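You operate a simulated robot arm through the tools that you are given. There is no shell and no other tool. Be economical: measure what you need, move in short steps, check, and stop when the job is done.

Carry out the task below with a simulated robot arm. There is one attempt and no reset: what you move stays moved.

TASK
Take the teal can on the long bench with a white top and put it away on the shelf under the panel bench. Put the green measuring cup from the long bench with a white top on the panel bench and the blue measuring cup on the shelf under the bench with a dark top. Take the gold weight and put it on the flat green block. Take the carton from the rigging shelf and put it on the clear panel. Put one of the bolts from the long bench on top of the rubber block. Shut the grey drawer. Any order will do. Set down upright: teal can, measuring cup, carton, bolt.

Only the result counts: the job must be done as asked and must still hold three seconds after the hand-in. Knocking over, shifting, dropping, spilling or breaking anything else fails it.

THE ROBOT
A 6-joint arm with a two-finger parallel gripper on a trunk, on a base that drives. Base frame: it is fixed to the floor where the robot stands at the start and does not move with it; the origin is under the middle of the robot, x ahead of it, y to its left, z up. Readings come in cm, rad, newtons and seconds.
With the tool pointing down near the work surface it reaches from about 30 to 70 cm from the robot's upright axis, wherever it stands. Its first joint turns from -2.897 to 2.897 rad. Places, roughly: bolt (3x3x8 cm) [30, 510, 90]; bolt (3x4x8 cm) [30, 610, 90]; bolt (4x5x8 cm) [40, 550, 90]; carton [-250, 150, 125]; clear panel (21x15x2 cm) [50, 440, 90]; flat green block (8x6x2 cm) [30, 440, 90]; gold weight [25, 125, 100]; grey drawer [-230, 650, 80]; measuring cup [50, 125, 100]; panel bench [-170, -80, 80]; rubber block (12x6x5 cm) [30, 540, 90]; shelf under the bench with a dark top [50, -120, 30]; shelf under the panel bench [-170, -80, 30]; teal can (7x7x10 cm) [50, 10, 90]. Payload 4.1 kg.
The TCP is the grasp point between the finger pads, 2.3 cm short of the fingertips. In the tool frame z runs along the fingers and y along their closing line. Largest opening 9.4 cm; finger width 3.8, thickness 1; the body of the gripper, 5.4 by 9.6 cm, starts 3.9 cm behind the TCP.
Orientation is that of the tool frame in the base frame, as [roll, pitch, yaw] about the fixed x, y, z axes, in that order (R = Rz(yaw) Ry(pitch) Rx(roll)). With the fingers straight down and closing along the base's y, the tool's x points along the base's -x, its y along +y and its z along -z.

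THE INTERFACE
- The arm moves only by the tool apply_moves. Its argument "motion" is a list that holds one entry, the list of rows, each a list of 7 numbers: the shift along the tool's x, y, z in cm, then the turn, a rotation vector about the tool's x, y, z in rad, then the gripper command, from -1 (fully open) to 1 (shut), values between in proportion. In form: [[[tx, ty, tz, rx, ry, rz, claw], ...]]. A call has 1 to 20 rows; each row shifts and turns the commanded pose from where the row before left it, along the tool's axes as they then stand. Rows are played at 5 a second. More than 5 cm and 0.15 rad between two rows, or a gripper value outside its range, and nothing of the call is played. Where a pose cannot be reached the arm comes as near as it can. A force on the tool above 40 N (or 10 N above the force at the start of the call, whichever is more), or a blocked arm, ends the call early, and 0.2 s more pass. The fingers move at their own pace (about 4.5 cm/s each) and stop on an object; they squeeze with about 28 N. The grip force told is the motor's: it shows also when the fingers shut on nothing. Time passes only in rows, and 0.2 s behind the last, so rows that do not move let the fingers close. It gives the time, the measured TCP pose, the force on the tool (base axes), the opening and the grip force at its end, in the units of the frame above (readings bear some noise), with the torque about the TCP (base axes, N m) and any sound that the robot's microphone picked up.
- Cameras (640 x 400 px; columns grow to the right, rows downward): "scene" is now at [0.23, 21.2, 144.89]; the picture's right is [0.68, -0.73, 0.00], its down [-0.52, -0.48, -0.70] and it looks along [0.52, 0.48, -0.71] (base axes); focal length 285 px, centre (320, 200). "wrist" rides on the gripper at [8.6, 1.6, -7.4] in the tool frame; the picture's right is [-0.18, 0.98, 0.00], its down [-0.58, -0.11, -0.81] and it looks along [-0.79, -0.15, 0.59] (tool axes); focal length 243 px, centre (320, 200). There is no depth. A picture from a camera that has moved, and an enlarged one, comes with that camera's place and axes in the base frame and with its lens. The place of the scene camera against the robot may be out by one fixed shift of up to 2.5 cm in any direction.
- grab_frame(camera): a new picture of that camera. It takes no simulated time.
- slide_trunk(by): slides the trunk up (or, below 0, down) by that many cm; the arm and the scene camera ride with it, the base frame stays. It gives what a move gives, with no picture.
- steer(legs): drives the robot by 1 to 6 legs, each [ahead, turn to the left] in cm and rad, along the robot's own axes; the way and the turn of a leg run together, so that a leg with both is an arc; at most 150 cm and 3.142 rad a leg. The arm and the cameras ride along, it lands a little off, and it stops where it bumps. It gives what a move gives.
- head_to(pan, tilt): turns the head with the scene camera to pan (to the left, within 2.705 rad either way) and tilt (down, from -0.506 to 1.204), counted from straight ahead of the robot. It gives what a move gives.
- close_up(camera, box): a new picture of the part [left, top, right, bottom] of that camera's present view, enlarged. It takes no simulated time.
- hand_in(): hands the job in; it is judged then, once.

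Go step by step. Nothing tells you exact positions but the pictures and the camera data: compare them with the known pose of the tool, close in by small moves and look again before you grip or let go. The budget is 196 turns and 162 pictures, counting those below and the enlarged ones. Unless the task says otherwise, let go and move clear before handing in, and close with one line.

The tools are called after "Call:" by a JSON object that holds its "method" and its "body". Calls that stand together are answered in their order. apply_moves: Moves the arm, as the interface text tells. Its arguments: {"type":"object","properties":{"motion":{"type":"array"}},"required":["motion"]} The other tools are called the same way: slide_trunk (by) slides the trunk up or down; steer (legs) drives the base; head_to (pan, tilt) turns the head that bears the scene camera; grab_frame (camera) takes a picture; close_up (camera, box) takes an enlarged picture of a part of a camera's view; hand_in () hands the job in.

At the start:

```text
time_s: 0.0
tcp_pos: [18.38, 23.42, 118.26]
orientation: [-3.14, 0.001, 3.141]
force: [-0.1, -0.1, -0.5]
ft_torque: [-0.02, 0.02, 0.02]
width: 9.39
grasp_force: 0.1
trunk travel left (down, up): [-42.5, 16.5]
robot x, y, heading: [0.07, -0.27, -0.004]
head pan, tilt: [0.745, 0.791]
```

scene: 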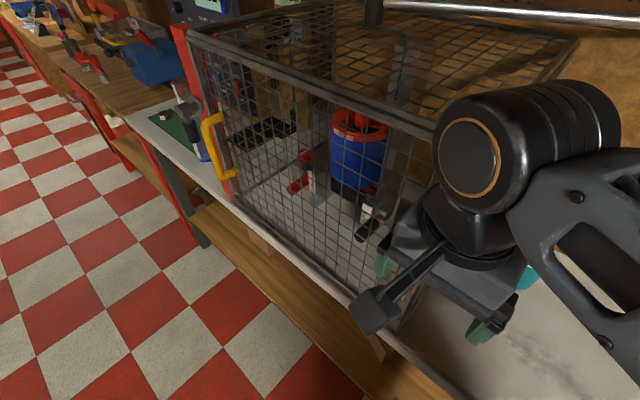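
wrist: 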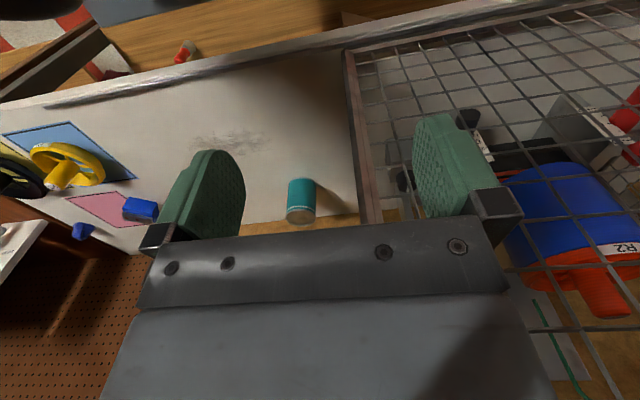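

I see a long white bench ahead with a cage and the teal can beside it. I will look around with the head first.

Call:
{"method": "head_to", "body": {"pan": 0.0, "tilt": 0.8}}

Call:
{"method": "grab_frame", "body": {"camera": "scene"}}

Call:
{"method": "head_to", "body": {"pan": -0.9, "tilt": 0.7}}

Call:
{"method": "grab_frame", "body": {"camera": "scene"}}

Call:
{"method": "head_to", "body": {"pan": -2.6, "tilt": 0.4}}

Call:
{"method": "grab_frame", "body": {"camera": "scene"}}

Call:
{"method": "head_to", "body": {"pan": 2.3, "tilt": 0.3}}

Call:
{"method": "grab_frame", "body": {"camera": "scene"}}

Call:
{"method": "head_to", "body": {"pan": 1.3, "tilt": 0.4}}

Call:
{"method": "grab_frame", "body": {"camera": "scene"}}

```text
time_s: 1.1
tcp_pos: [18.63, 23.37, 118.36]
orientation: [3.14, 0.0, 3.141]
force: [0.4, 0.0, -0.3]
ft_torque: [0.01, -0.01, 0.01]
width: 9.42
grasp_force: 0.1
trunk travel left (down, up): [-42.5, 16.5]
robot x, y, heading: [-0.06, -0.13, 0.0]
head pan, tilt: [0.0, 0.799]
```

```text
159 pictures are left
camera scene: at [2.34, 15.71, 144.82], right [0.0, -1.0, 0.0], down [-0.72, 0.0, -0.7], along [0.7, 0.0, -0.72], focal length 285 px, centre (320, 200)
```

scene: 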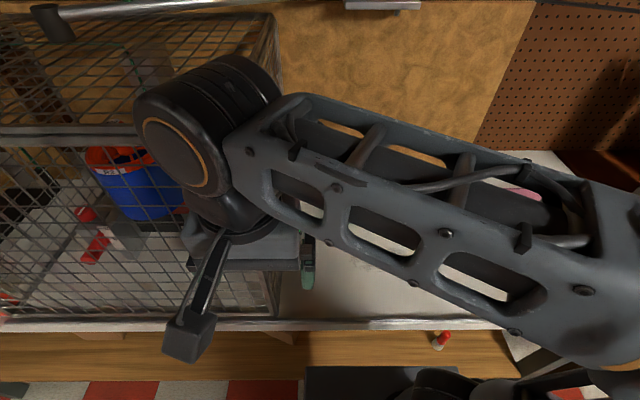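

```text
time_s: 2.3
tcp_pos: [18.52, 23.33, 118.22]
orientation: [-3.141, 0.001, 3.141]
force: [-0.3, -0.4, 0.3]
ft_torque: [0.04, -0.02, 0.01]
width: 9.39
grasp_force: 0.0
trunk travel left (down, up): [-42.5, 16.5]
robot x, y, heading: [0.09, 0.25, 0.002]
head pan, tilt: [-0.901, 0.7]
```

```text
158 pictures are left
camera scene: at [-0.44, 9.05, 145.65], right [-0.78, -0.62, 0.0], down [-0.4, 0.5, -0.76], along [0.48, -0.6, -0.64], focal length 285 px, centre (320, 200)
```

scene: 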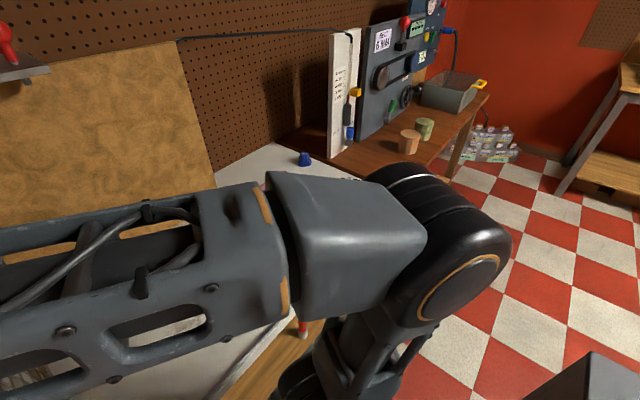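

```text
time_s: 4.0
tcp_pos: [18.5, 23.4, 118.19]
orientation: [-3.141, -0.001, 3.141]
force: [0.1, 0.5, -0.7]
ft_torque: [0.0, 0.01, 0.02]
width: 9.41
grasp_force: 0.1
trunk travel left (down, up): [-42.5, 16.5]
robot x, y, heading: [0.16, -0.41, 0.0]
head pan, tilt: [-2.601, 0.4]
```

```text
157 pictures are left
camera scene: at [-13.66, 10.93, 148.33], right [-0.52, 0.86, 0.0], down [0.33, 0.2, -0.92], along [-0.79, -0.47, -0.39], focal length 285 px, centre (320, 200)
```

scene: 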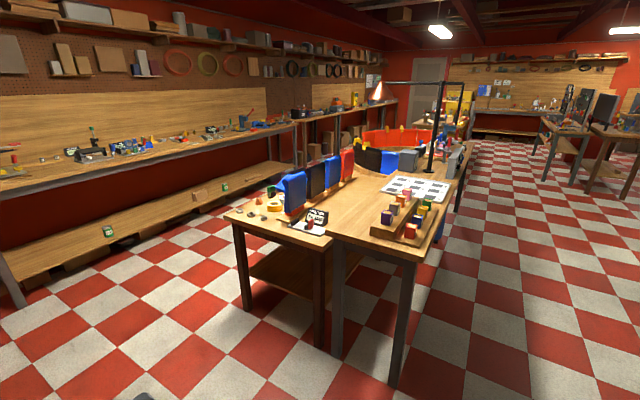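

```text
time_s: 7.9
tcp_pos: [18.45, 23.43, 118.18]
orientation: [3.14, 0.0, -3.14]
force: [-0.6, -1.1, 0.1]
ft_torque: [-0.03, 0.03, 0.02]
width: 9.38
grasp_force: 0.2
trunk travel left (down, up): [-42.5, 16.5]
robot x, y, heading: [0.05, 0.01, 0.003]
head pan, tilt: [2.3, 0.3]
```

```text
156 pictures are left
camera scene: at [-11.95, 22.67, 149.26], right [0.75, 0.67, 0.0], down [0.2, -0.22, -0.96], along [-0.64, 0.71, -0.3], focal length 285 px, centre (320, 200)
```

scene: 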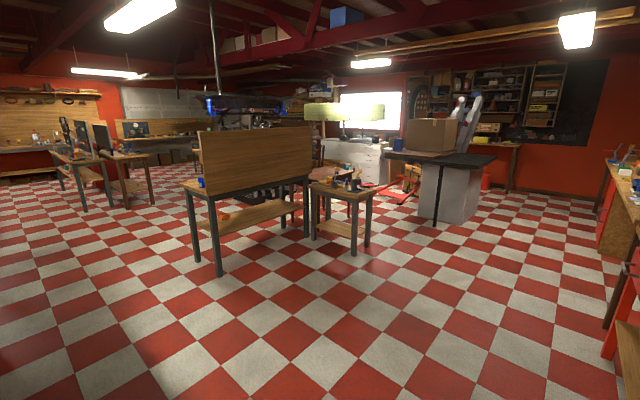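

```text
time_s: 9.2
tcp_pos: [18.54, 23.28, 118.21]
orientation: [3.14, -0.001, 3.141]
force: [0.3, -0.5, 0.5]
ft_torque: [-0.01, 0.01, -0.01]
width: 9.42
grasp_force: 0.1
trunk travel left (down, up): [-42.5, 16.5]
robot x, y, heading: [0.06, 0.08, 0.001]
head pan, tilt: [1.3, 0.4]
```

```text
155 pictures are left
camera scene: at [-3.26, 24.63, 148.33], right [0.96, -0.27, 0.0], down [-0.1, -0.38, -0.92], along [0.25, 0.89, -0.39], focal length 285 px, centre (320, 200)
```

scene: 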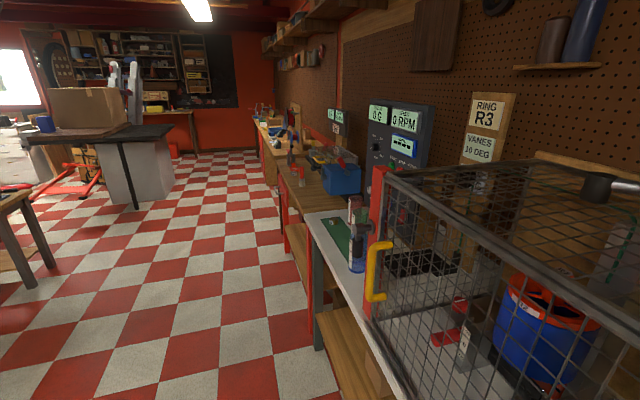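

The can stands around (50, 13) to the right of the cage, and I want to grip it from the side with the wrist camera on top so it can go onto a low shelf. I will back the hand away from the cage first, then test whether the wrist can turn over.

Call:
{"method": "apply_moves", "body": {"motion": [[[0, -4.5, 0, 0, 0, 0, -1], [0, -4.5, 0, 0, 0, 0, -1], [0, -4.5, 0, 0, 0, 0, -1], [0, -4.5, 0, 0, 0, 0, -1], [0, 0, 0, 0, 0, 0.15, -1], [0, 0, 0, 0, 0, 0.15, -1], [0, 0, 0, 0, 0, 0.15, -1], [0, 0, 0, 0, 0, 0.15, -1], [0, 0, 0, 0, 0, 0.15, -1], [0, 0, 0, 0, 0, 0.15, -1], [0, 0, 0, 0, 0, 0.15, -1], [0, 0, 0, 0, 0, 0.15, -1], [0, 0, 0, 0, 0, 0.15, -1], [0, 0, 0, 0, 0, 0.15, -1], [0, 0, 0, 0, 0, 0.15, -1]]]}}

Call:
{"method": "head_to", "body": {"pan": 0.0, "tilt": 0.8}}

Call:
{"method": "grab_frame", "body": {"camera": "scene"}}

```text
time_s: 10.3
tcp_pos: [18.59, 8.7, 116.31]
orientation: [-3.083, -0.118, -3.003]
force: [0.5, 0.6, 0.6]
ft_torque: [-0.02, -0.02, 0.0]
width: 9.38
grasp_force: 0.0
trunk travel left (down, up): [-42.5, 16.5]
robot x, y, heading: [-0.29, -0.01, 0.002]
head pan, tilt: [1.3, 0.4]
stopped in row 5: the arm was blocked; the commanded pose is now the measured one
```

```text
time_s: 11.8
tcp_pos: [18.76, 8.67, 116.2]
orientation: [-3.086, -0.115, -3.003]
force: [0.9, 0.4, 0.7]
ft_torque: [0.0, 0.0, 0.03]
width: 9.41
grasp_force: 0.2
trunk travel left (down, up): [-42.5, 16.5]
robot x, y, heading: [0.11, 0.07, -0.001]
head pan, tilt: [0.0, 0.799]
```

```text
154 pictures are left
camera scene: at [2.35, 15.7, 144.85], right [0.0, -1.0, 0.0], down [-0.72, 0.0, -0.7], along [0.7, 0.0, -0.72], focal length 285 px, centre (320, 200)
```

scene: 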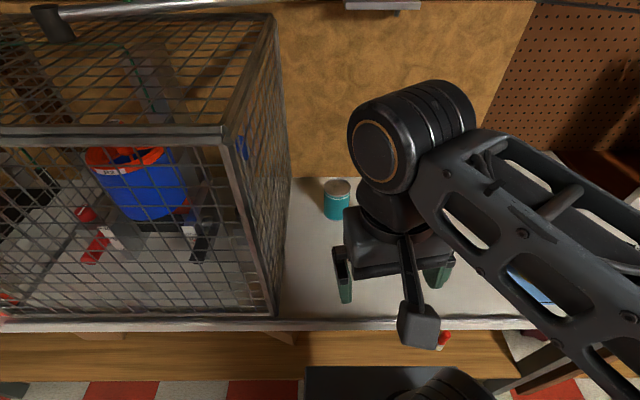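

The can shows at about (51, 12). The hand was too close to the robot body to turn, so I'll move it forward and up, straighten it and then turn it.

Call:
{"method": "apply_moves", "body": {"motion": [[[0, 0, -2, -0.055, -0.115, 0, -1], [-4.5, 0, -2, 0, 0, 0.138, -1], [-4.5, 0, -2, 0, 0, 0, -1], [-4.5, 0, -2, 0, 0, 0, -1], [-4.5, 0, -2, 0, 0, 0, -1], [0, 0, 0, 0, 0, 0.15, -1], [0, 0, 0, 0, 0, 0.15, -1], [0, 0, 0, 0, 0, 0.15, -1], [0, 0, 0, 0, 0, 0.15, -1], [0, 0, 0, 0, 0, 0.15, -1], [0, 0, 0, 0, 0, 0.15, -1], [0, 0, 0, 0, 0, 0.15, -1], [0, 0, 0, 0, 0, 0.15, -1]]]}}

Call:
{"method": "grab_frame", "body": {"camera": "scene"}}

```text
time_s: 14.6
tcp_pos: [36.67, 9.17, 126.94]
orientation: [3.122, -0.003, 1.94]
force: [-0.2, 0.1, -0.4]
ft_torque: [-0.04, 0.01, -0.01]
width: 9.41
grasp_force: 0.2
trunk travel left (down, up): [-42.5, 16.5]
robot x, y, heading: [-0.3, -0.35, -0.001]
head pan, tilt: [0.0, 0.799]
```

```text
153 pictures are left
camera scene: at [2.35, 15.7, 144.82], right [0.0, -1.0, 0.0], down [-0.72, 0.0, -0.7], along [0.7, 0.0, -0.72], focal length 285 px, centre (320, 200)
```

scene: 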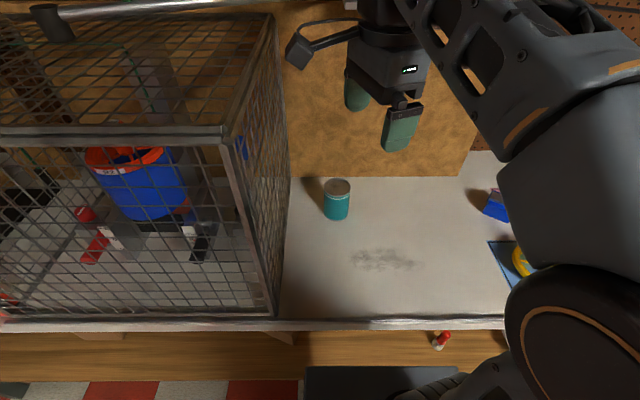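

The turn works. I'll finish turning to yaw 0 and start pitching the tool towards horizontal.

Call:
{"method": "apply_moves", "body": {"motion": [[[0, 0, 0, 0, 0, 0.149, -1], [0, 0, 0, 0, 0, 0.149, -1], [0, 0, 0, 0, 0, 0.149, -1], [0, 0, 0, 0, 0, 0.149, -1], [0, 0, 0, 0, 0, 0.149, -1], [0, 0, 0, 0, 0, 0.149, -1], [0, 0, 0, 0, 0, 0.149, -1], [0, 0, 0, 0, 0, 0.149, -1], [0, 0, 0, 0, 0, 0.149, -1], [0, 0, 0, 0, 0, 0.149, -1], [0, 0, 0, 0, 0, 0.149, -1], [0, 0, 0, 0, 0, 0.149, -1], [0, 0, 0, 0, 0, 0.149, -1]]]}}

Call:
{"method": "apply_moves", "body": {"motion": [[[0, 0, 0, 0, 0.14, 0, -1], [0, 0, 0, 0, 0.14, 0, -1], [0, 0, 0, 0, 0.14, 0, -1], [0, 0, 0, 0, 0.14, 0, -1], [0, 0, 0, 0, 0.14, 0, -1], [0, 0, 0, 0, 0.14, 0, -1], [0, 0, 0, 0, 0.14, 0, -1]]]}}

Call:
{"method": "grab_frame", "body": {"camera": "scene"}}

Call:
{"method": "grab_frame", "body": {"camera": "wrist"}}

```text
time_s: 17.4
tcp_pos: [37.28, -3.72, 126.48]
orientation: [-3.129, -0.017, 0.01]
force: [-0.8, -1.2, 0.0]
ft_torque: [-0.04, -0.01, 0.01]
width: 9.4
grasp_force: 0.0
out of reach, approached as far as the arm can: row 11, 12, 13
trunk travel left (down, up): [-42.5, 16.5]
robot x, y, heading: [-0.12, -0.14, -0.001]
head pan, tilt: [0.0, 0.799]
```

```text
time_s: 19.0
tcp_pos: [38.2, -3.71, 126.08]
orientation: [-3.115, -0.974, -0.015]
force: [-0.1, -0.1, 0.2]
ft_torque: [0.01, -0.02, 0.04]
width: 9.4
grasp_force: 0.0
trunk travel left (down, up): [-42.5, 16.5]
robot x, y, heading: [0.02, 0.25, -0.004]
head pan, tilt: [0.0, 0.799]
```

```text
152 pictures are left
camera scene: at [2.39, 15.68, 145.1], right [0.0, -1.0, 0.0], down [-0.72, 0.0, -0.7], along [0.7, 0.0, -0.72], focal length 285 px, centre (320, 200)
```

scene: 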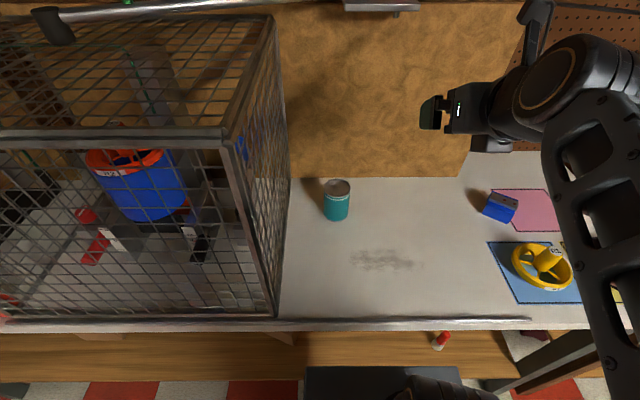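

```text
151 pictures are left
camera wrist: at [36.84, -5.44, 137.42], right [-0.09, -0.98, -0.17], down [-0.99, 0.1, -0.03], along [0.04, 0.16, -0.99], focal length 243 px, centre (320, 200)
```

wrist: 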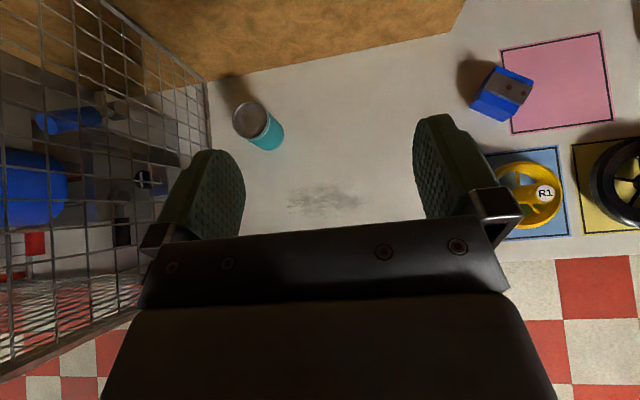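

The tool now points forward and 34° down, and the wrist view puts the can at about (53, 11). I'll flatten it a bit more and come down just in front of the can.

Call:
{"method": "apply_moves", "body": {"motion": [[[0, 0, 0, 0, 0.123, 0, -1], [0, 0, 0, 0, 0.123, 0, -1], [-3.66, -2.1, 1.64, 0, 0, 0, -1], [-3.66, -2.1, 1.64, 0, 0, 0, -1], [-3.66, -2.1, 1.64, 0, 0, 0, -1], [-3.66, -2.1, 1.64, 0, 0, 0, -1], [-3.66, -2.1, 1.64, 0, 0, 0, -1], [-3.66, -2.1, 1.64, 0, 0, 0, -1]]]}}

Call:
{"method": "grab_frame", "body": {"camera": "scene"}}

Call:
{"method": "grab_frame", "body": {"camera": "wrist"}}

```text
time_s: 19.8
tcp_pos: [40.78, -2.37, 116.75]
orientation: [-3.088, -1.091, -0.063]
force: [-0.5, 0.1, 0.4]
ft_torque: [-0.01, 0.01, 0.01]
width: 9.42
grasp_force: 0.2
out of reach, approached as far as the arm can: row 4
trunk travel left (down, up): [-42.5, 16.5]
robot x, y, heading: [0.21, -0.1, -0.002]
head pan, tilt: [0.0, 0.799]
stopped in row 4: the arm was blocked; the commanded pose is now the measured one
```

```text
150 pictures are left
camera scene: at [2.34, 15.7, 144.44], right [0.0, -1.0, 0.0], down [-0.72, 0.0, -0.7], along [0.7, 0.0, -0.72], focal length 285 px, centre (320, 200)
```

scene: 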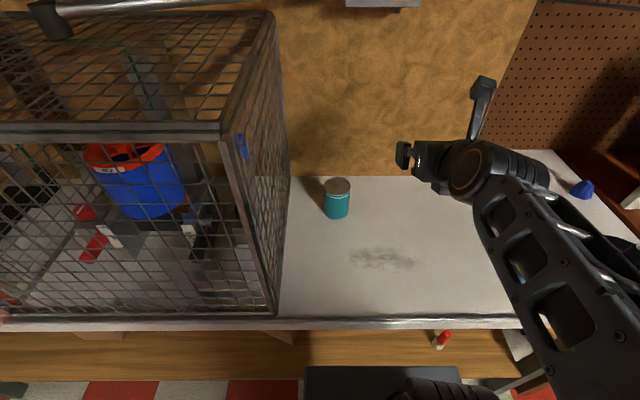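

```text
149 pictures are left
camera wrist: at [38.19, -4.11, 127.94], right [-0.1, -0.98, -0.19], down [-0.98, 0.13, -0.14], along [0.16, 0.17, -0.97], focal length 243 px, centre (320, 200)
```

wrist: 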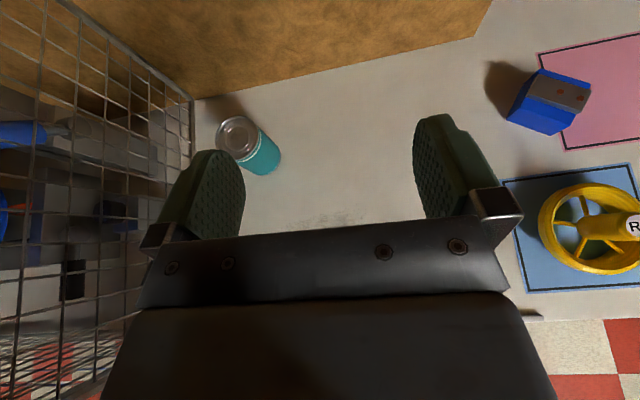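

The arm is too folded for this, so I will back the robot 18 cm from the bench and then reach out in the same pose.

Call:
{"method": "steer", "body": {"legs": [[-18, 0]]}}

Call:
{"method": "apply_moves", "body": {"motion": [[[0, 0, 4.0, 0, 0, 0, -1], [0, -2, 4.0, 0, 0, 0, -1], [0, -3.5, 2.0, -0.03, 0.12, 0, -1], [-3.0, -2, 3.5, 0, 0, 0.0, -1], [-3.0, -2, 2.0, 0, 0, 0, -1], [-3.0, -2, 2, 0, 0, 0, -1]]]}}

Call:
{"method": "grab_frame", "body": {"camera": "wrist"}}

```text
time_s: 21.3
tcp_pos: [22.74, -2.4, 117.16]
orientation: [-3.089, -1.093, -0.067]
force: [0.5, 0.0, -0.7]
ft_torque: [0.01, -0.02, -0.03]
width: 9.41
grasp_force: 0.0
trunk travel left (down, up): [-42.5, 16.5]
robot x, y, heading: [-17.97, -0.25, 0.002]
head pan, tilt: [0.0, 0.799]
```

```text
refused: row 4 steps farther than a row can; nothing moved
```

```text
148 pictures are left
camera wrist: at [20.19, -4.15, 128.4], right [-0.1, -0.98, -0.19], down [-0.98, 0.13, -0.14], along [0.16, 0.17, -0.97], focal length 243 px, centre (320, 200)
```

wrist: 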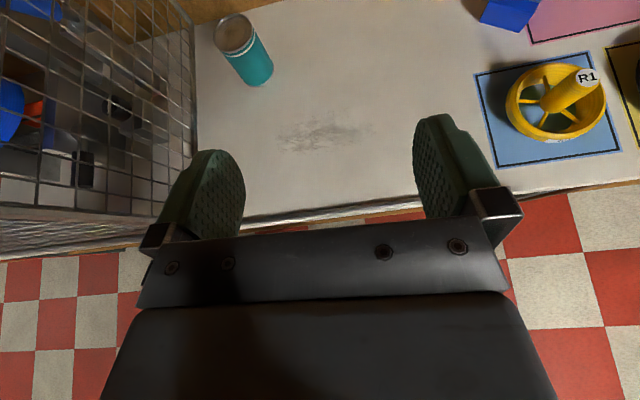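

Can still ahead-left. I'll advance to just in front of it in smaller rows.

Call:
{"method": "apply_moves", "body": {"motion": [[[0, -1.9, 3.4, 0, 0, 0, -1], [-0.5, -1.9, 3.4, 0, 0, 0, -1], [-1.5, -1.9, 3.4, 0, 0, 0, -1], [-1.5, -1.9, 3.4, 0, 0, 0, -1], [-1.5, -1.9, 3.4, 0, 0.1, 0, -1], [-2, -1.9, 3, 0, 0, 0, -1], [-2, -1.9, 3, 0, 0, 0, -1]]]}}

Call:
{"method": "grab_frame", "body": {"camera": "wrist"}}

Call:
{"method": "grab_frame", "body": {"camera": "scene"}}

```text
time_s: 22.9
tcp_pos: [40.08, 9.22, 98.84]
orientation: [-3.076, -1.193, -0.079]
force: [0.0, -0.3, 0.1]
ft_torque: [-0.02, 0.03, 0.02]
width: 9.4
grasp_force: 0.1
out of reach, approached as far as the arm can: row 1, 2, 3
trunk travel left (down, up): [-42.5, 16.5]
robot x, y, heading: [-17.96, -0.23, -0.002]
head pan, tilt: [0.0, 0.799]
```

```text
147 pictures are left
camera wrist: at [36.33, 7.54, 109.84], right [-0.09, -0.98, -0.2], down [-0.96, 0.13, -0.24], along [0.26, 0.17, -0.95], focal length 243 px, centre (320, 200)
```

wrist: 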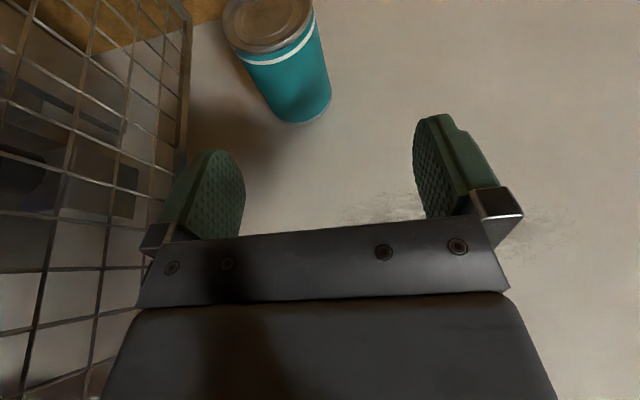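

```text
146 pictures are left
camera scene: at [-15.54, 15.72, 144.82], right [0.0, -1.0, 0.0], down [-0.72, 0.0, -0.7], along [0.7, 0.0, -0.72], focal length 285 px, centre (320, 200)
```

scene: 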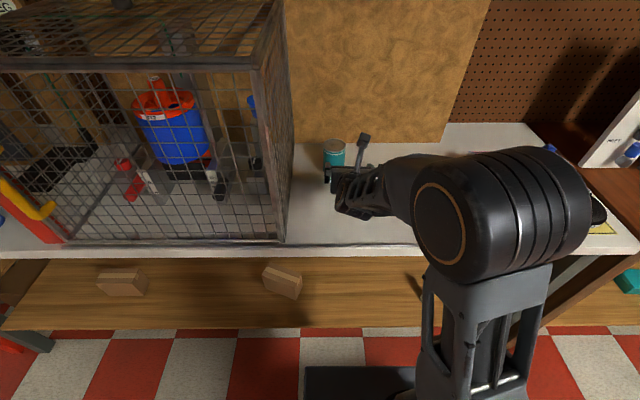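

Cross-checking the wrist views gives the can's top at z≈97 and its centre at about (54, 12.3). I'll line up sideways and lower before advancing.

Call:
{"method": "apply_moves", "body": {"motion": [[[-1.75, -1.6, 0.7, 0, 0, 0, -1], [-1.75, -1.5, 0.7, 0, 0, 0, -1], [1.2, 0, 3, 0, 0, 0, -1], [0, 0, 0, 0, 0, 0, -1]]]}}

Call:
{"method": "grab_frame", "body": {"camera": "wrist"}}

```text
time_s: 23.9
tcp_pos: [43.37, 12.24, 95.29]
orientation: [-3.074, -1.192, -0.083]
force: [0.1, 1.1, -0.9]
ft_torque: [0.03, 0.02, 0.0]
width: 9.36
grasp_force: 0.0
trunk travel left (down, up): [-42.5, 16.5]
robot x, y, heading: [-17.78, -0.03, -0.004]
head pan, tilt: [0.0, 0.799]
```

```text
145 pictures are left
camera wrist: at [39.65, 10.5, 106.18], right [-0.09, -0.98, -0.2], down [-0.96, 0.13, -0.24], along [0.26, 0.17, -0.95], focal length 243 px, centre (320, 200)
```

wrist: 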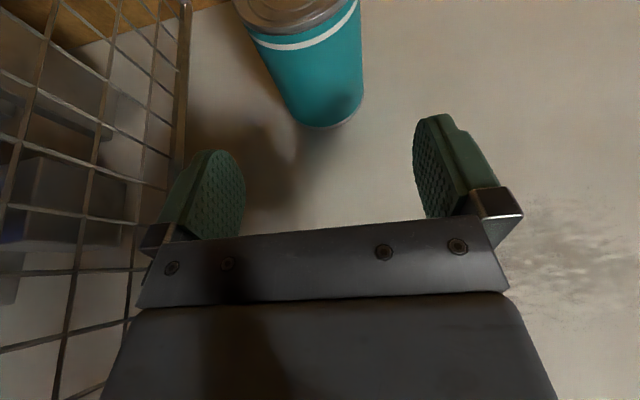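

The can is well centred between the fingers. I'll advance 10 cm and close.

Call:
{"method": "apply_moves", "body": {"motion": [[[1.2, -0.3, 3.1, 0, 0, 0, -1], [1.2, -0.1, 3.1, 0, 0, 0, -1], [1.2, 0, 3.0, 0, 0, 0, -1], [0, 0, 0, 0, 0, 0, -1], [0, 0, 0, 0, 0, 0, 1], [0, 0, 0, 0, 0, 0, 1], [0, 0, 0, 0, 0, 0, 1], [0, 0, 0, 0, 0, 0, 1]]]}}

Call:
{"method": "grab_frame", "body": {"camera": "wrist"}}

```text
time_s: 25.7
tcp_pos: [53.2, 12.44, 95.39]
orientation: [-3.075, -1.193, -0.082]
force: [0.7, -1.8, 1.6]
ft_torque: [-0.24, -0.11, 0.01]
width: 6.62
grasp_force: 28.3
trunk travel left (down, up): [-42.5, 16.5]
robot x, y, heading: [-17.84, 0.18, -0.005]
head pan, tilt: [0.0, 0.799]
```

```text
144 pictures are left
camera wrist: at [49.42, 10.7, 106.24], right [-0.09, -0.98, -0.2], down [-0.96, 0.13, -0.24], along [0.26, 0.17, -0.95], focal length 243 px, centre (320, 200)
```

wrist: 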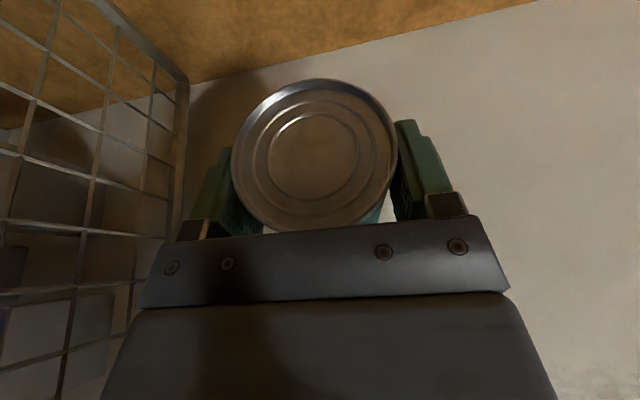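

The can is gripped. I'll lift, back away from the bench, and drive round to face the end of the panel bench.

Call:
{"method": "slide_trunk", "body": {"by": 10}}

Call:
{"method": "steer", "body": {"legs": [[-27, 0], [0, -1.571], [82, 0], [0, -1.571]]}}

Call:
{"method": "head_to", "body": {"pan": 0.0, "tilt": 0.7}}

Call:
{"method": "grab_frame", "body": {"camera": "scene"}}

```text
time_s: 27.1
tcp_pos: [53.25, 12.33, 105.24]
orientation: [-3.075, -1.194, -0.081]
force: [0.0, -1.1, -3.0]
ft_torque: [-0.04, -0.01, 0.0]
width: 6.64
grasp_force: 28.4
trunk travel left (down, up): [-52.5, 6.5]
robot x, y, heading: [-18.01, -0.14, -0.001]
head pan, tilt: [0.0, 0.799]
```

```text
time_s: 40.6
tcp_pos: [-115.47, -94.43, 105.32]
orientation: [-3.076, -1.192, 3.052]
force: [0.5, -0.8, -2.9]
ft_torque: [-0.02, 0.0, -0.01]
width: 6.64
grasp_force: 27.5
trunk travel left (down, up): [-52.5, 6.5]
robot x, y, heading: [-44.58, -82.5, 3.134]
head pan, tilt: [0.0, 0.799]
```

```text
time_s: 41.3
tcp_pos: [-115.45, -94.35, 105.24]
orientation: [-3.074, -1.192, 3.055]
force: [-0.8, 0.4, -2.8]
ft_torque: [-0.03, -0.03, 0.02]
width: 6.64
grasp_force: 28.0
trunk travel left (down, up): [-52.5, 6.5]
robot x, y, heading: [-43.76, -82.49, 3.134]
head pan, tilt: [0.0, 0.7]
```

```text
143 pictures are left
camera scene: at [-46.62, -100.07, 155.64], right [0.01, 1.0, 0.0], down [0.64, -0.01, -0.76], along [-0.76, 0.01, -0.64], focal length 285 px, centre (320, 200)
```

scene: 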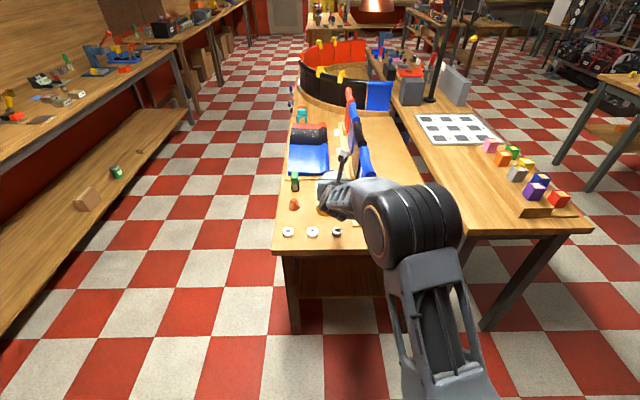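

The panel bench is the left of the two tables, with its shelf underneath; its near edge is at x≈-111. I'll back off, lower the trunk fully and look.

Call:
{"method": "steer", "body": {"legs": [[-30, 0]]}}

Call:
{"method": "slide_trunk", "body": {"by": -52}}

Call:
{"method": "grab_frame", "body": {"camera": "scene"}}

Call:
{"method": "grab_frame", "body": {"camera": "wrist"}}

```text
time_s: 43.3
tcp_pos: [-85.55, -94.54, 105.35]
orientation: [-3.076, -1.192, 3.054]
force: [0.4, 0.0, -2.5]
ft_torque: [0.02, -0.02, 0.02]
width: 6.61
grasp_force: 28.3
trunk travel left (down, up): [-52.5, 6.5]
robot x, y, heading: [-14.5, -82.88, 3.131]
head pan, tilt: [0.0, 0.7]
```

```text
refused: -52 is not a number from -40 to 40
```

```text
142 pictures are left
camera scene: at [-16.8, -100.36, 155.65], right [0.01, 1.0, 0.0], down [0.64, -0.01, -0.76], along [-0.76, 0.01, -0.64], focal length 285 px, centre (320, 200)
```

scene: 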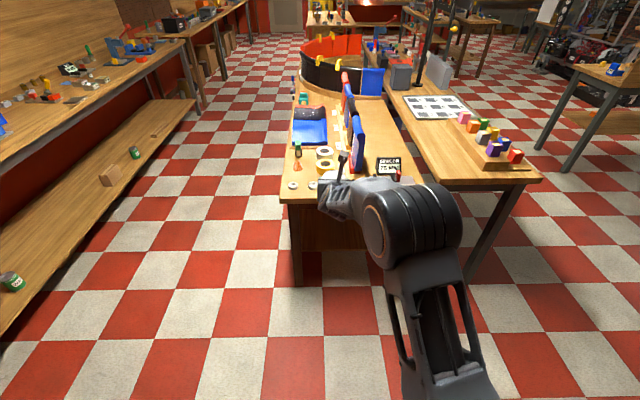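

```text
141 pictures are left
camera wrist: at [-81.78, -92.72, 116.2], right [0.1, 0.98, -0.19], down [0.96, -0.14, -0.24], along [-0.26, -0.16, -0.95], focal length 243 px, centre (320, 200)
```

wrist: 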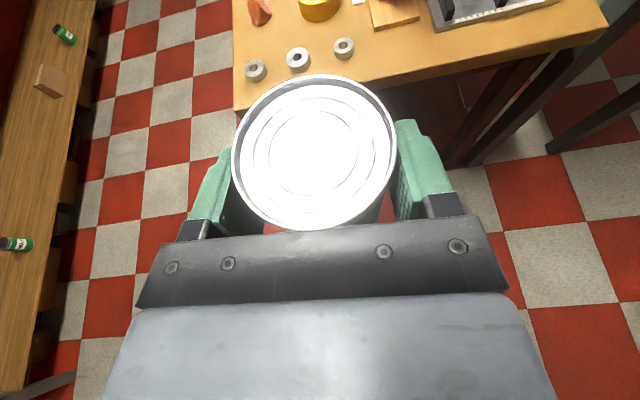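

Trunk steps are limited to 40 cm, so I'll lower in two steps.

Call:
{"method": "slide_trunk", "body": {"by": -40}}

Call:
{"method": "slide_trunk", "body": {"by": -12}}

Call:
{"method": "grab_frame", "body": {"camera": "scene"}}

Call:
{"method": "grab_frame", "body": {"camera": "wrist"}}

```text
time_s: 47.1
tcp_pos: [-85.59, -94.55, 65.36]
orientation: [-3.076, -1.193, 3.051]
force: [-0.1, 0.4, -3.2]
ft_torque: [-0.02, 0.01, 0.0]
width: 6.62
grasp_force: 28.0
trunk travel left (down, up): [-12.5, 46.5]
robot x, y, heading: [-14.3, -82.76, 3.13]
head pan, tilt: [0.0, 0.7]
```

```text
time_s: 48.6
tcp_pos: [-85.63, -94.62, 53.27]
orientation: [-3.075, -1.194, 3.051]
force: [1.4, 0.3, -3.0]
ft_torque: [0.0, -0.02, 0.02]
width: 6.61
grasp_force: 28.0
trunk travel left (down, up): [-0.5, 58.5]
robot x, y, heading: [-14.49, -82.66, 3.13]
head pan, tilt: [0.0, 0.7]
```

```text
140 pictures are left
camera scene: at [-16.83, -100.35, 103.65], right [0.01, 1.0, 0.0], down [0.64, -0.01, -0.76], along [-0.76, 0.01, -0.64], focal length 285 px, centre (320, 200)
```

scene: 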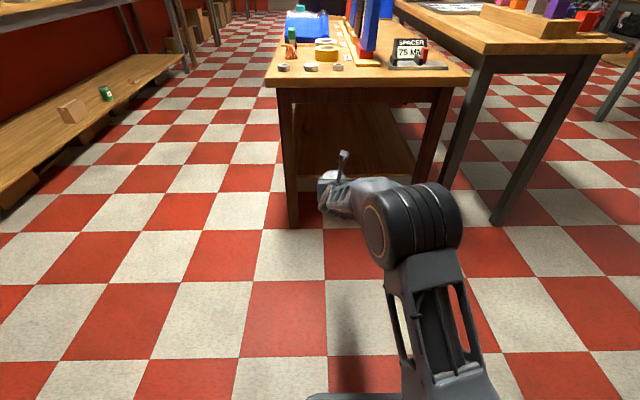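

```text
139 pictures are left
camera wrist: at [-81.79, -92.72, 64.18], right [0.1, 0.98, -0.19], down [0.96, -0.14, -0.24], along [-0.26, -0.16, -0.95], focal length 243 px, centre (320, 200)
```

wrist: 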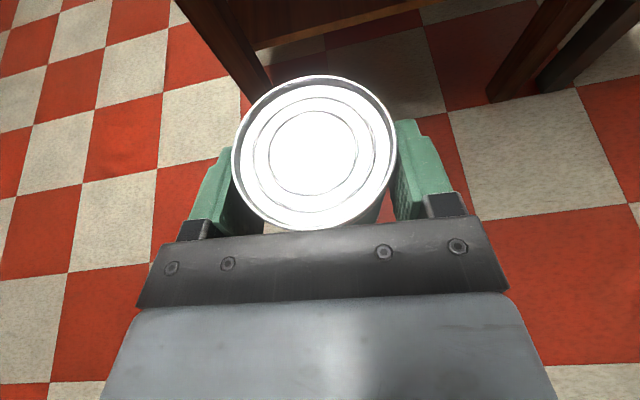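

The shelf's front edge is at x≈-119, z≈30–32, with legs at y≈-113 and -55. I'll lower the hand 8 cm and centre it, then drive in.

Call:
{"method": "apply_moves", "body": {"motion": [[[-2.5, 2.6, 1.0, 0, 0, 0, 1], [-2.5, 2.6, 1.0, 0, 0, 0, 1], [-2.5, 2.6, 1.0, 0, 0, 0, 1], [0, 0, 0, 0, 0, 0, 1]]]}}

Call:
{"method": "steer", "body": {"legs": [[25, 0]]}}

Call:
{"method": "grab_frame", "body": {"camera": "scene"}}

Call:
{"method": "grab_frame", "body": {"camera": "wrist"}}

```text
time_s: 49.6
tcp_pos: [-85.56, -87.11, 44.9]
orientation: [-3.095, -1.193, 3.064]
force: [0.0, 0.1, -2.4]
ft_torque: [-0.01, -0.05, -0.01]
width: 6.63
grasp_force: 27.6
trunk travel left (down, up): [-0.5, 58.5]
robot x, y, heading: [-14.54, -82.89, 3.129]
head pan, tilt: [0.0, 0.7]
```

```text
time_s: 51.5
tcp_pos: [-110.85, -86.7, 45.04]
orientation: [-3.098, -1.19, 3.063]
force: [-0.3, -0.3, -3.0]
ft_torque: [-0.02, 0.01, 0.0]
width: 6.63
grasp_force: 28.6
trunk travel left (down, up): [-0.5, 58.5]
robot x, y, heading: [-39.65, -82.44, 3.133]
head pan, tilt: [0.0, 0.7]
```

```text
138 pictures are left
camera scene: at [-42.3, -100.07, 103.65], right [0.01, 1.0, 0.0], down [0.64, -0.01, -0.76], along [-0.76, 0.01, -0.64], focal length 285 px, centre (320, 200)
```

scene: 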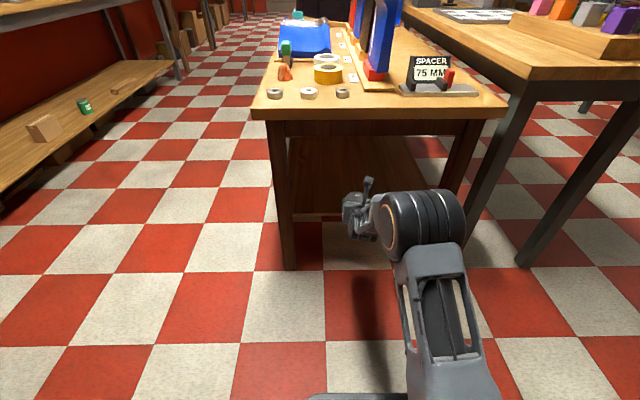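

```text
137 pictures are left
camera wrist: at [-107.07, -85.02, 55.92], right [0.1, 0.98, -0.19], down [0.96, -0.15, -0.24], along [-0.26, -0.16, -0.95], focal length 243 px, centre (320, 200)
```

wrist: 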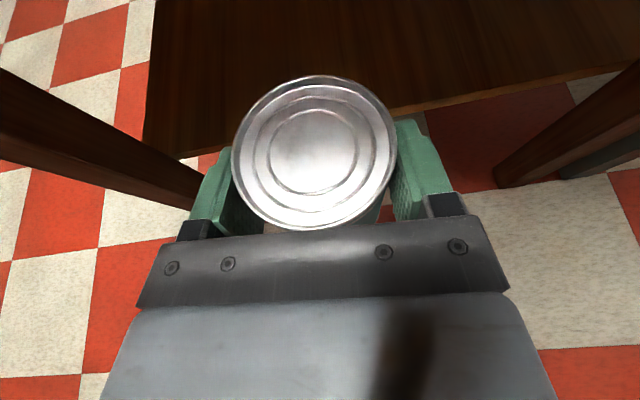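

The shelf edge is at x≈-122, z≈30. Driving in another 23 cm, then looking.

Call:
{"method": "steer", "body": {"legs": [[23, 0]]}}

Call:
{"method": "grab_frame", "body": {"camera": "scene"}}

Call:
{"method": "grab_frame", "body": {"camera": "wrist"}}

```text
time_s: 53.2
tcp_pos: [-133.79, -86.57, 45.02]
orientation: [-3.096, -1.192, 3.067]
force: [-0.5, 0.0, -2.7]
ft_torque: [0.0, 0.01, 0.01]
width: 6.64
grasp_force: 27.8
trunk travel left (down, up): [-0.5, 58.5]
robot x, y, heading: [-62.93, -82.13, 3.131]
head pan, tilt: [0.0, 0.7]
```

```text
136 pictures are left
camera scene: at [-65.23, -99.83, 103.65], right [0.01, 1.0, 0.0], down [0.64, -0.01, -0.76], along [-0.76, 0.01, -0.64], focal length 285 px, centre (320, 200)
```

scene: 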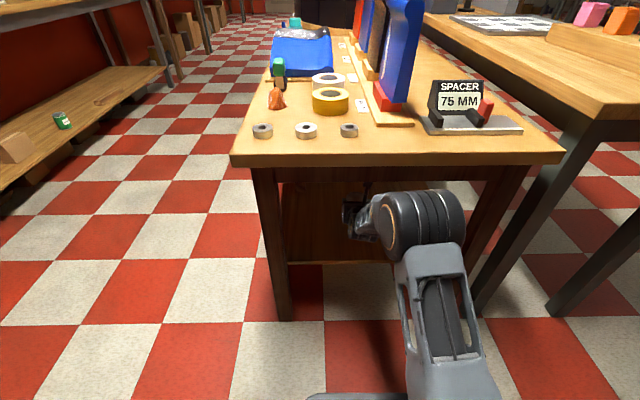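

```text
135 pictures are left
camera wrist: at [-130.01, -84.83, 55.91], right [0.1, 0.98, -0.19], down [0.96, -0.15, -0.24], along [-0.26, -0.16, -0.95], focal length 243 px, centre (320, 200)
```

wrist: 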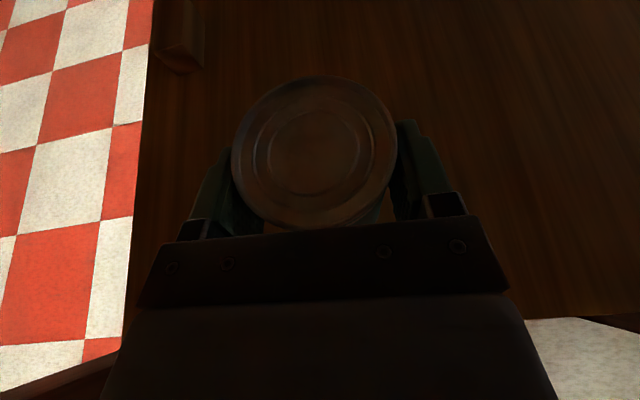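

The can is over the shelf. I'll lower gently.

Call:
{"method": "apply_moves", "body": {"motion": [[[-1.86, 0, 0.74, 0, 0, 0, 1], [-1.86, 0, 0.74, 0, 0, 0, 1], [-0.93, 0, 0.37, 0, 0, 0, 1], [-0.46, 0, 0.18, 0, 0, 0, 1], [0, 0, 0, 0, 0, 0, 1]]]}}

Call:
{"method": "apply_moves", "body": {"motion": [[[-0.46, 0, 0.18, 0, 0, 0, 1], [0, 0, 0, 0, 0, 0, 1]]]}}

Call:
{"method": "apply_moves", "body": {"motion": [[[-0.46, 0, 0.18, 0, 0, 0, 1], [0, 0, 0, 0, 0, 0, 1]]]}}

```text
time_s: 54.4
tcp_pos: [-133.92, -87.1, 39.52]
orientation: [-3.118, -1.189, 3.079]
force: [0.2, 0.3, -2.6]
ft_torque: [-0.01, -0.04, 0.05]
width: 6.65
grasp_force: 27.5
out of reach, approached as far as the arm can: row 3
trunk travel left (down, up): [-0.5, 58.5]
robot x, y, heading: [-62.78, -82.39, 3.133]
head pan, tilt: [0.0, 0.7]
```

```text
time_s: 55.0
tcp_pos: [-133.94, -87.24, 39.2]
orientation: [-3.119, -1.188, 3.079]
force: [0.1, -0.3, -2.8]
ft_torque: [0.0, 0.0, 0.04]
width: 6.61
grasp_force: 27.6
trunk travel left (down, up): [-0.5, 58.5]
robot x, y, heading: [-62.52, -82.2, 3.132]
head pan, tilt: [0.0, 0.7]
```

```text
time_s: 55.6
tcp_pos: [-134.05, -87.12, 38.75]
orientation: [-3.119, -1.188, 3.08]
force: [-0.4, -0.2, -3.2]
ft_torque: [0.01, 0.0, 0.02]
width: 6.62
grasp_force: 28.2
trunk travel left (down, up): [-0.5, 58.5]
robot x, y, heading: [-62.55, -82.33, 3.133]
head pan, tilt: [0.0, 0.7]
```

No contact yet; continue in small steps.

Call:
{"method": "apply_moves", "body": {"motion": [[[-0.3, 0, 0.12, 0, 0, 0, 1], [0, 0, 0, 0, 0, 0, 1]]]}}

Call:
{"method": "apply_moves", "body": {"motion": [[[-0.3, 0, 0.12, 0, 0, 0, 1], [0, 0, 0, 0, 0, 0, 1]]]}}

Call:
{"method": "apply_moves", "body": {"motion": [[[-0.3, 0, 0.12, 0, 0, 0, 1], [0, 0, 0, 0, 0, 0, 1]]]}}

Call:
{"method": "apply_moves", "body": {"motion": [[[-0.3, 0, 0.12, 0, 0, 0, 1], [0, 0, 0, 0, 0, 0, 1]]]}}

```text
time_s: 56.2
tcp_pos: [-134.11, -87.33, 38.36]
orientation: [-3.122, -1.189, 3.079]
force: [0.5, 0.3, -3.1]
ft_torque: [-0.01, -0.01, -0.02]
width: 6.59
grasp_force: 28.7
out of reach, approached as far as the arm can: row 1
trunk travel left (down, up): [-0.5, 58.5]
robot x, y, heading: [-62.96, -82.19, 3.131]
head pan, tilt: [0.0, 0.7]
```

```text
time_s: 56.8
tcp_pos: [-134.13, -87.33, 38.12]
orientation: [-3.117, -1.187, 3.08]
force: [0.0, 0.2, -2.1]
ft_torque: [0.02, -0.04, 0.01]
width: 6.62
grasp_force: 27.8
trunk travel left (down, up): [-0.5, 58.5]
robot x, y, heading: [-62.43, -82.23, 3.132]
head pan, tilt: [0.0, 0.7]
```

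```text
time_s: 57.4
tcp_pos: [-134.13, -87.54, 37.85]
orientation: [-3.118, -1.188, 3.079]
force: [-0.3, 0.9, -2.9]
ft_torque: [-0.01, -0.04, 0.01]
width: 6.6
grasp_force: 27.6
trunk travel left (down, up): [-0.5, 58.5]
robot x, y, heading: [-62.79, -81.73, 3.126]
head pan, tilt: [0.0, 0.7]
```

```text
time_s: 58.0
tcp_pos: [-134.17, -87.46, 37.47]
orientation: [-3.119, -1.189, 3.079]
force: [0.5, 0.1, -2.4]
ft_torque: [0.01, -0.02, 0.0]
width: 6.61
grasp_force: 27.8
trunk travel left (down, up): [-0.5, 58.5]
robot x, y, heading: [-62.91, -82.61, 3.137]
head pan, tilt: [0.0, 0.7]
```

Still free; continue.

Call:
{"method": "apply_moves", "body": {"motion": [[[-0.4, 0, 0.16, 0, 0, 0, 1], [0, 0, 0, 0, 0, 0, 1]]]}}

Call:
{"method": "apply_moves", "body": {"motion": [[[-0.4, 0, 0.16, 0, 0, 0, 1], [0, 0, 0, 0, 0, 0, 1]]]}}

Call:
{"method": "apply_moves", "body": {"motion": [[[-0.3, 0, 0.12, 0, 0, 0, 1], [0, 0, 0, 0, 0, 0, 1]]]}}

Call:
{"method": "apply_moves", "body": {"motion": [[[-0.3, 0, 0.12, 0, 0, 0, 1], [0, 0, 0, 0, 0, 0, 1]]]}}

Call:
{"method": "grab_frame", "body": {"camera": "scene"}}

```text
time_s: 58.6
tcp_pos: [-134.21, -87.66, 37.36]
orientation: [-3.119, -1.193, 3.078]
force: [3.2, 1.5, 9.5]
ft_torque: [0.51, -0.3, -0.09]
width: 6.64
grasp_force: 27.5
out of reach, approached as far as the arm can: row 1
trunk travel left (down, up): [-0.5, 58.5]
robot x, y, heading: [-62.63, -82.11, 3.135]
head pan, tilt: [0.0, 0.7]
```

```text
time_s: 59.2
tcp_pos: [-134.43, -87.75, 37.11]
orientation: [-3.118, -1.198, 3.077]
force: [-0.2, 5.5, 23.2]
ft_torque: [1.07, 0.31, -0.1]
width: 6.62
grasp_force: 28.0
trunk travel left (down, up): [-0.5, 58.5]
robot x, y, heading: [-63.06, -82.52, 3.132]
head pan, tilt: [0.0, 0.7]
```

```text
time_s: 59.8
tcp_pos: [-134.3, -87.66, 36.71]
orientation: [-3.121, -1.192, 3.078]
force: [-2.2, 7.9, 23.8]
ft_torque: [1.14, 0.11, 0.05]
width: 6.63
grasp_force: 28.3
trunk travel left (down, up): [-0.5, 58.5]
robot x, y, heading: [-62.82, -82.41, 3.13]
head pan, tilt: [0.0, 0.7]
```

```text
time_s: 60.4
tcp_pos: [-134.42, -87.78, 36.34]
orientation: [-3.118, -1.193, 3.077]
force: [2.1, 10.7, 21.3]
ft_torque: [1.16, 0.06, -0.11]
width: 6.61
grasp_force: 28.0
trunk travel left (down, up): [-0.5, 58.5]
robot x, y, heading: [-62.43, -82.16, 3.132]
head pan, tilt: [0.0, 0.7]
```

```text
134 pictures are left
camera scene: at [-65.04, -99.78, 103.66], right [0.01, 1.0, 0.0], down [0.64, -0.01, -0.77], along [-0.77, 0.01, -0.64], focal length 285 px, centre (320, 200)
```

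scene: 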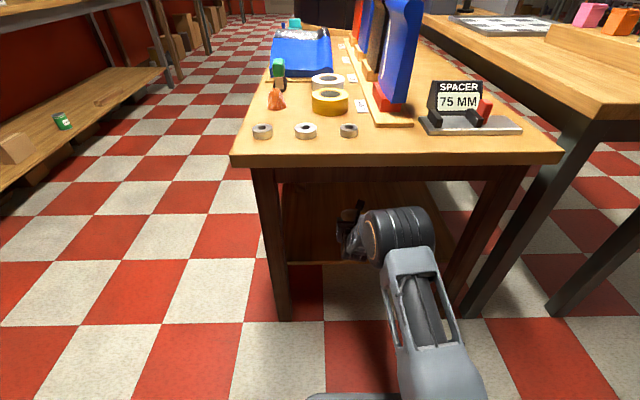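

Contact with the shelf at z≈29.3. I'll relieve the pressure slightly, open, and check.

Call:
{"method": "apply_moves", "body": {"motion": [[[0.4, 0, -0.16, 0, 0, 0, 1], [0, 0, 0, 0, 0, 0, 0.5], [0, 0, 0, 0, 0, 0, 0], [0, 0, 0, 0, 0, 0, -1], [0, 0, 0, 0, 0, 0, -1], [0, 0, 0, 0, 0, 0, -1]]]}}

Call:
{"method": "grab_frame", "body": {"camera": "wrist"}}

```text
time_s: 61.8
tcp_pos: [-134.29, -87.68, 36.49]
orientation: [-3.12, -1.19, 3.081]
force: [-0.4, 0.3, 0.0]
ft_torque: [-0.02, -0.01, 0.0]
width: 9.43
grasp_force: 0.0
trunk travel left (down, up): [-0.5, 58.5]
robot x, y, heading: [-62.66, -82.2, 3.129]
head pan, tilt: [0.0, 0.7]
```

```text
133 pictures are left
camera wrist: at [-130.51, -86.16, 47.4], right [0.11, 0.98, -0.18], down [0.96, -0.15, -0.24], along [-0.26, -0.15, -0.95], focal length 243 px, centre (320, 200)
```

wrist: 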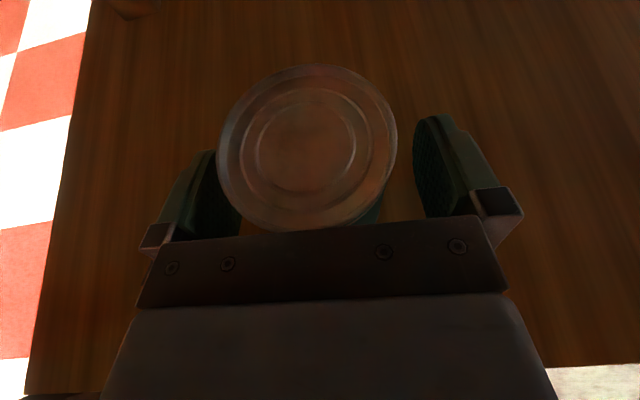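

The can stands, nearer the left finger. I'll centre the gripper and pull straight back out.

Call:
{"method": "apply_moves", "body": {"motion": [[[0, -0.7, 0, 0, 0, 0, -1], [-1.1, 0, -2.8, 0, 0, 0, -1], [-1.1, 0, -2.8, 0, 0, 0, -1], [0, 0, 0, 0, 0, 0, -1]]]}}

Call:
{"method": "grab_frame", "body": {"camera": "wrist"}}

```text
time_s: 62.8
tcp_pos: [-129.04, -90.04, 37.0]
orientation: [-3.133, -1.188, 3.092]
force: [-0.8, 0.0, 0.7]
ft_torque: [0.01, 0.0, -0.01]
width: 9.4
grasp_force: 0.1
out of reach, approached as far as the arm can: row 2, 3
trunk travel left (down, up): [-0.5, 58.5]
robot x, y, heading: [-62.93, -82.39, 3.13]
head pan, tilt: [0.0, 0.7]
```

```text
132 pictures are left
camera wrist: at [-125.23, -88.41, 47.98], right [0.11, 0.98, -0.17], down [0.96, -0.15, -0.24], along [-0.26, -0.14, -0.96], focal length 243 px, centre (320, 200)
```

wrist: 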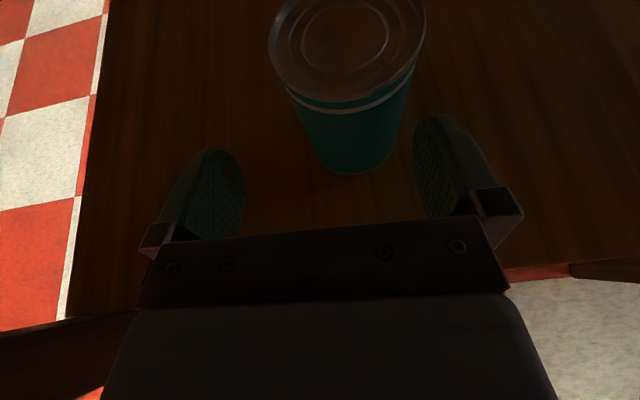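

The can stands on the shelf, clear. I'll back out, raise the trunk and drive to the area around y=125 to look for the cups and the gold weight.

Call:
{"method": "steer", "body": {"legs": [[-35, 0]]}}

Call:
{"method": "slide_trunk", "body": {"by": 40}}

Call:
{"method": "slide_trunk", "body": {"by": 17}}

Call:
{"method": "steer", "body": {"legs": [[0, -1.571], [150, 0], [40, 0]]}}

Call:
{"method": "head_to", "body": {"pan": -1.2, "tilt": 0.6}}

Call:
{"method": "grab_frame", "body": {"camera": "scene"}}

```text
time_s: 65.1
tcp_pos: [-94.1, -90.09, 37.04]
orientation: [-3.133, -1.187, 3.088]
force: [0.0, -0.8, -0.2]
ft_torque: [-0.02, 0.0, 0.01]
width: 9.44
grasp_force: 0.0
trunk travel left (down, up): [-0.5, 58.5]
robot x, y, heading: [-28.16, -82.66, 3.134]
head pan, tilt: [0.0, 0.7]
```

```text
time_s: 68.9
tcp_pos: [-94.08, -90.24, 77.0]
orientation: [-3.133, -1.189, 3.087]
force: [-0.4, -0.1, -0.1]
ft_torque: [-0.02, 0.01, 0.0]
width: 9.4
grasp_force: 0.1
trunk travel left (down, up): [-40.5, 18.5]
robot x, y, heading: [-27.95, -82.56, 3.128]
head pan, tilt: [0.0, 0.7]
```

```text
time_s: 70.8
tcp_pos: [-94.1, -90.19, 94.12]
orientation: [-3.133, -1.19, 3.086]
force: [0.9, 0.3, 0.2]
ft_torque: [0.01, 0.0, 0.01]
width: 9.4
grasp_force: 0.1
trunk travel left (down, up): [-57.5, 1.5]
robot x, y, heading: [-27.71, -82.51, 3.13]
head pan, tilt: [0.0, 0.7]
```

```text
time_s: 84.2
tcp_pos: [-32.46, 174.02, 94.07]
orientation: [-3.133, -1.19, 1.511]
force: [0.5, -0.2, 0.0]
ft_torque: [0.0, -0.01, 0.01]
width: 9.38
grasp_force: 0.0
trunk travel left (down, up): [-57.5, 1.5]
robot x, y, heading: [-25.54, 107.86, 1.549]
head pan, tilt: [0.0, 0.7]
```

```text
time_s: 85.6
tcp_pos: [-32.48, 174.04, 94.04]
orientation: [-3.133, -1.187, 1.512]
force: [0.0, 0.3, -0.2]
ft_torque: [0.01, -0.02, 0.03]
width: 9.4
grasp_force: 0.1
trunk travel left (down, up): [-57.5, 1.5]
robot x, y, heading: [-25.36, 107.88, 1.553]
head pan, tilt: [-1.201, 0.6]
```

```text
131 pictures are left
camera scene: at [-33.47, 104.18, 161.51], right [0.35, -0.94, 0.0], down [-0.53, -0.2, -0.83], along [0.77, 0.28, -0.56], focal length 285 px, centre (320, 200)
```

scene: 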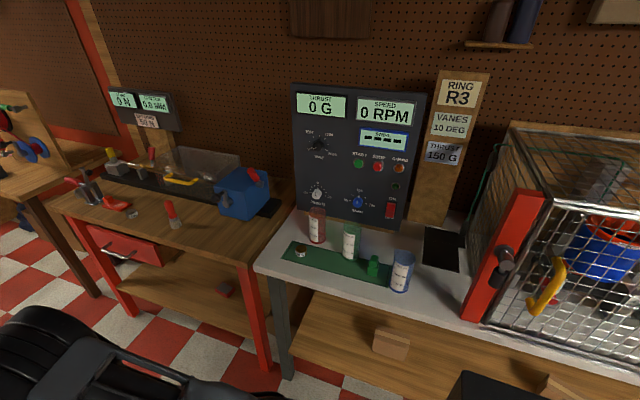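

I see red, green and blue measuring cups around a green mat, with a small dark item at the left. I'll zoom in.

Call:
{"method": "close_up", "body": {"camera": "scene", "box": [250, 190, 450, 315]}}

```text
3.20 times, centred on (350, 252) of scene
camera zoom: at [-33.47, 104.18, 161.51], right [0.35, -0.94, 0.0], down [-0.53, -0.2, -0.83], along [0.77, 0.28, -0.56], focal length 913 px, centre (224, 32)
```

zoom: 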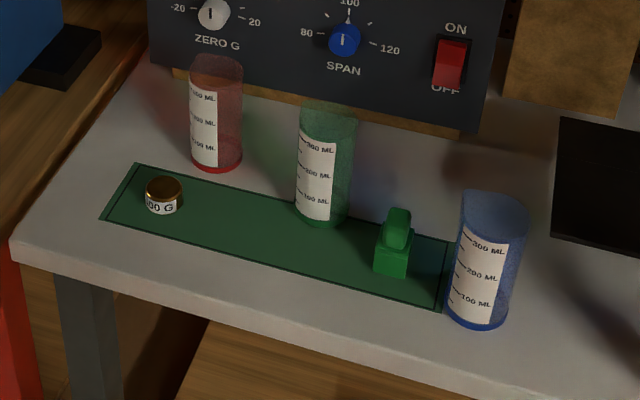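

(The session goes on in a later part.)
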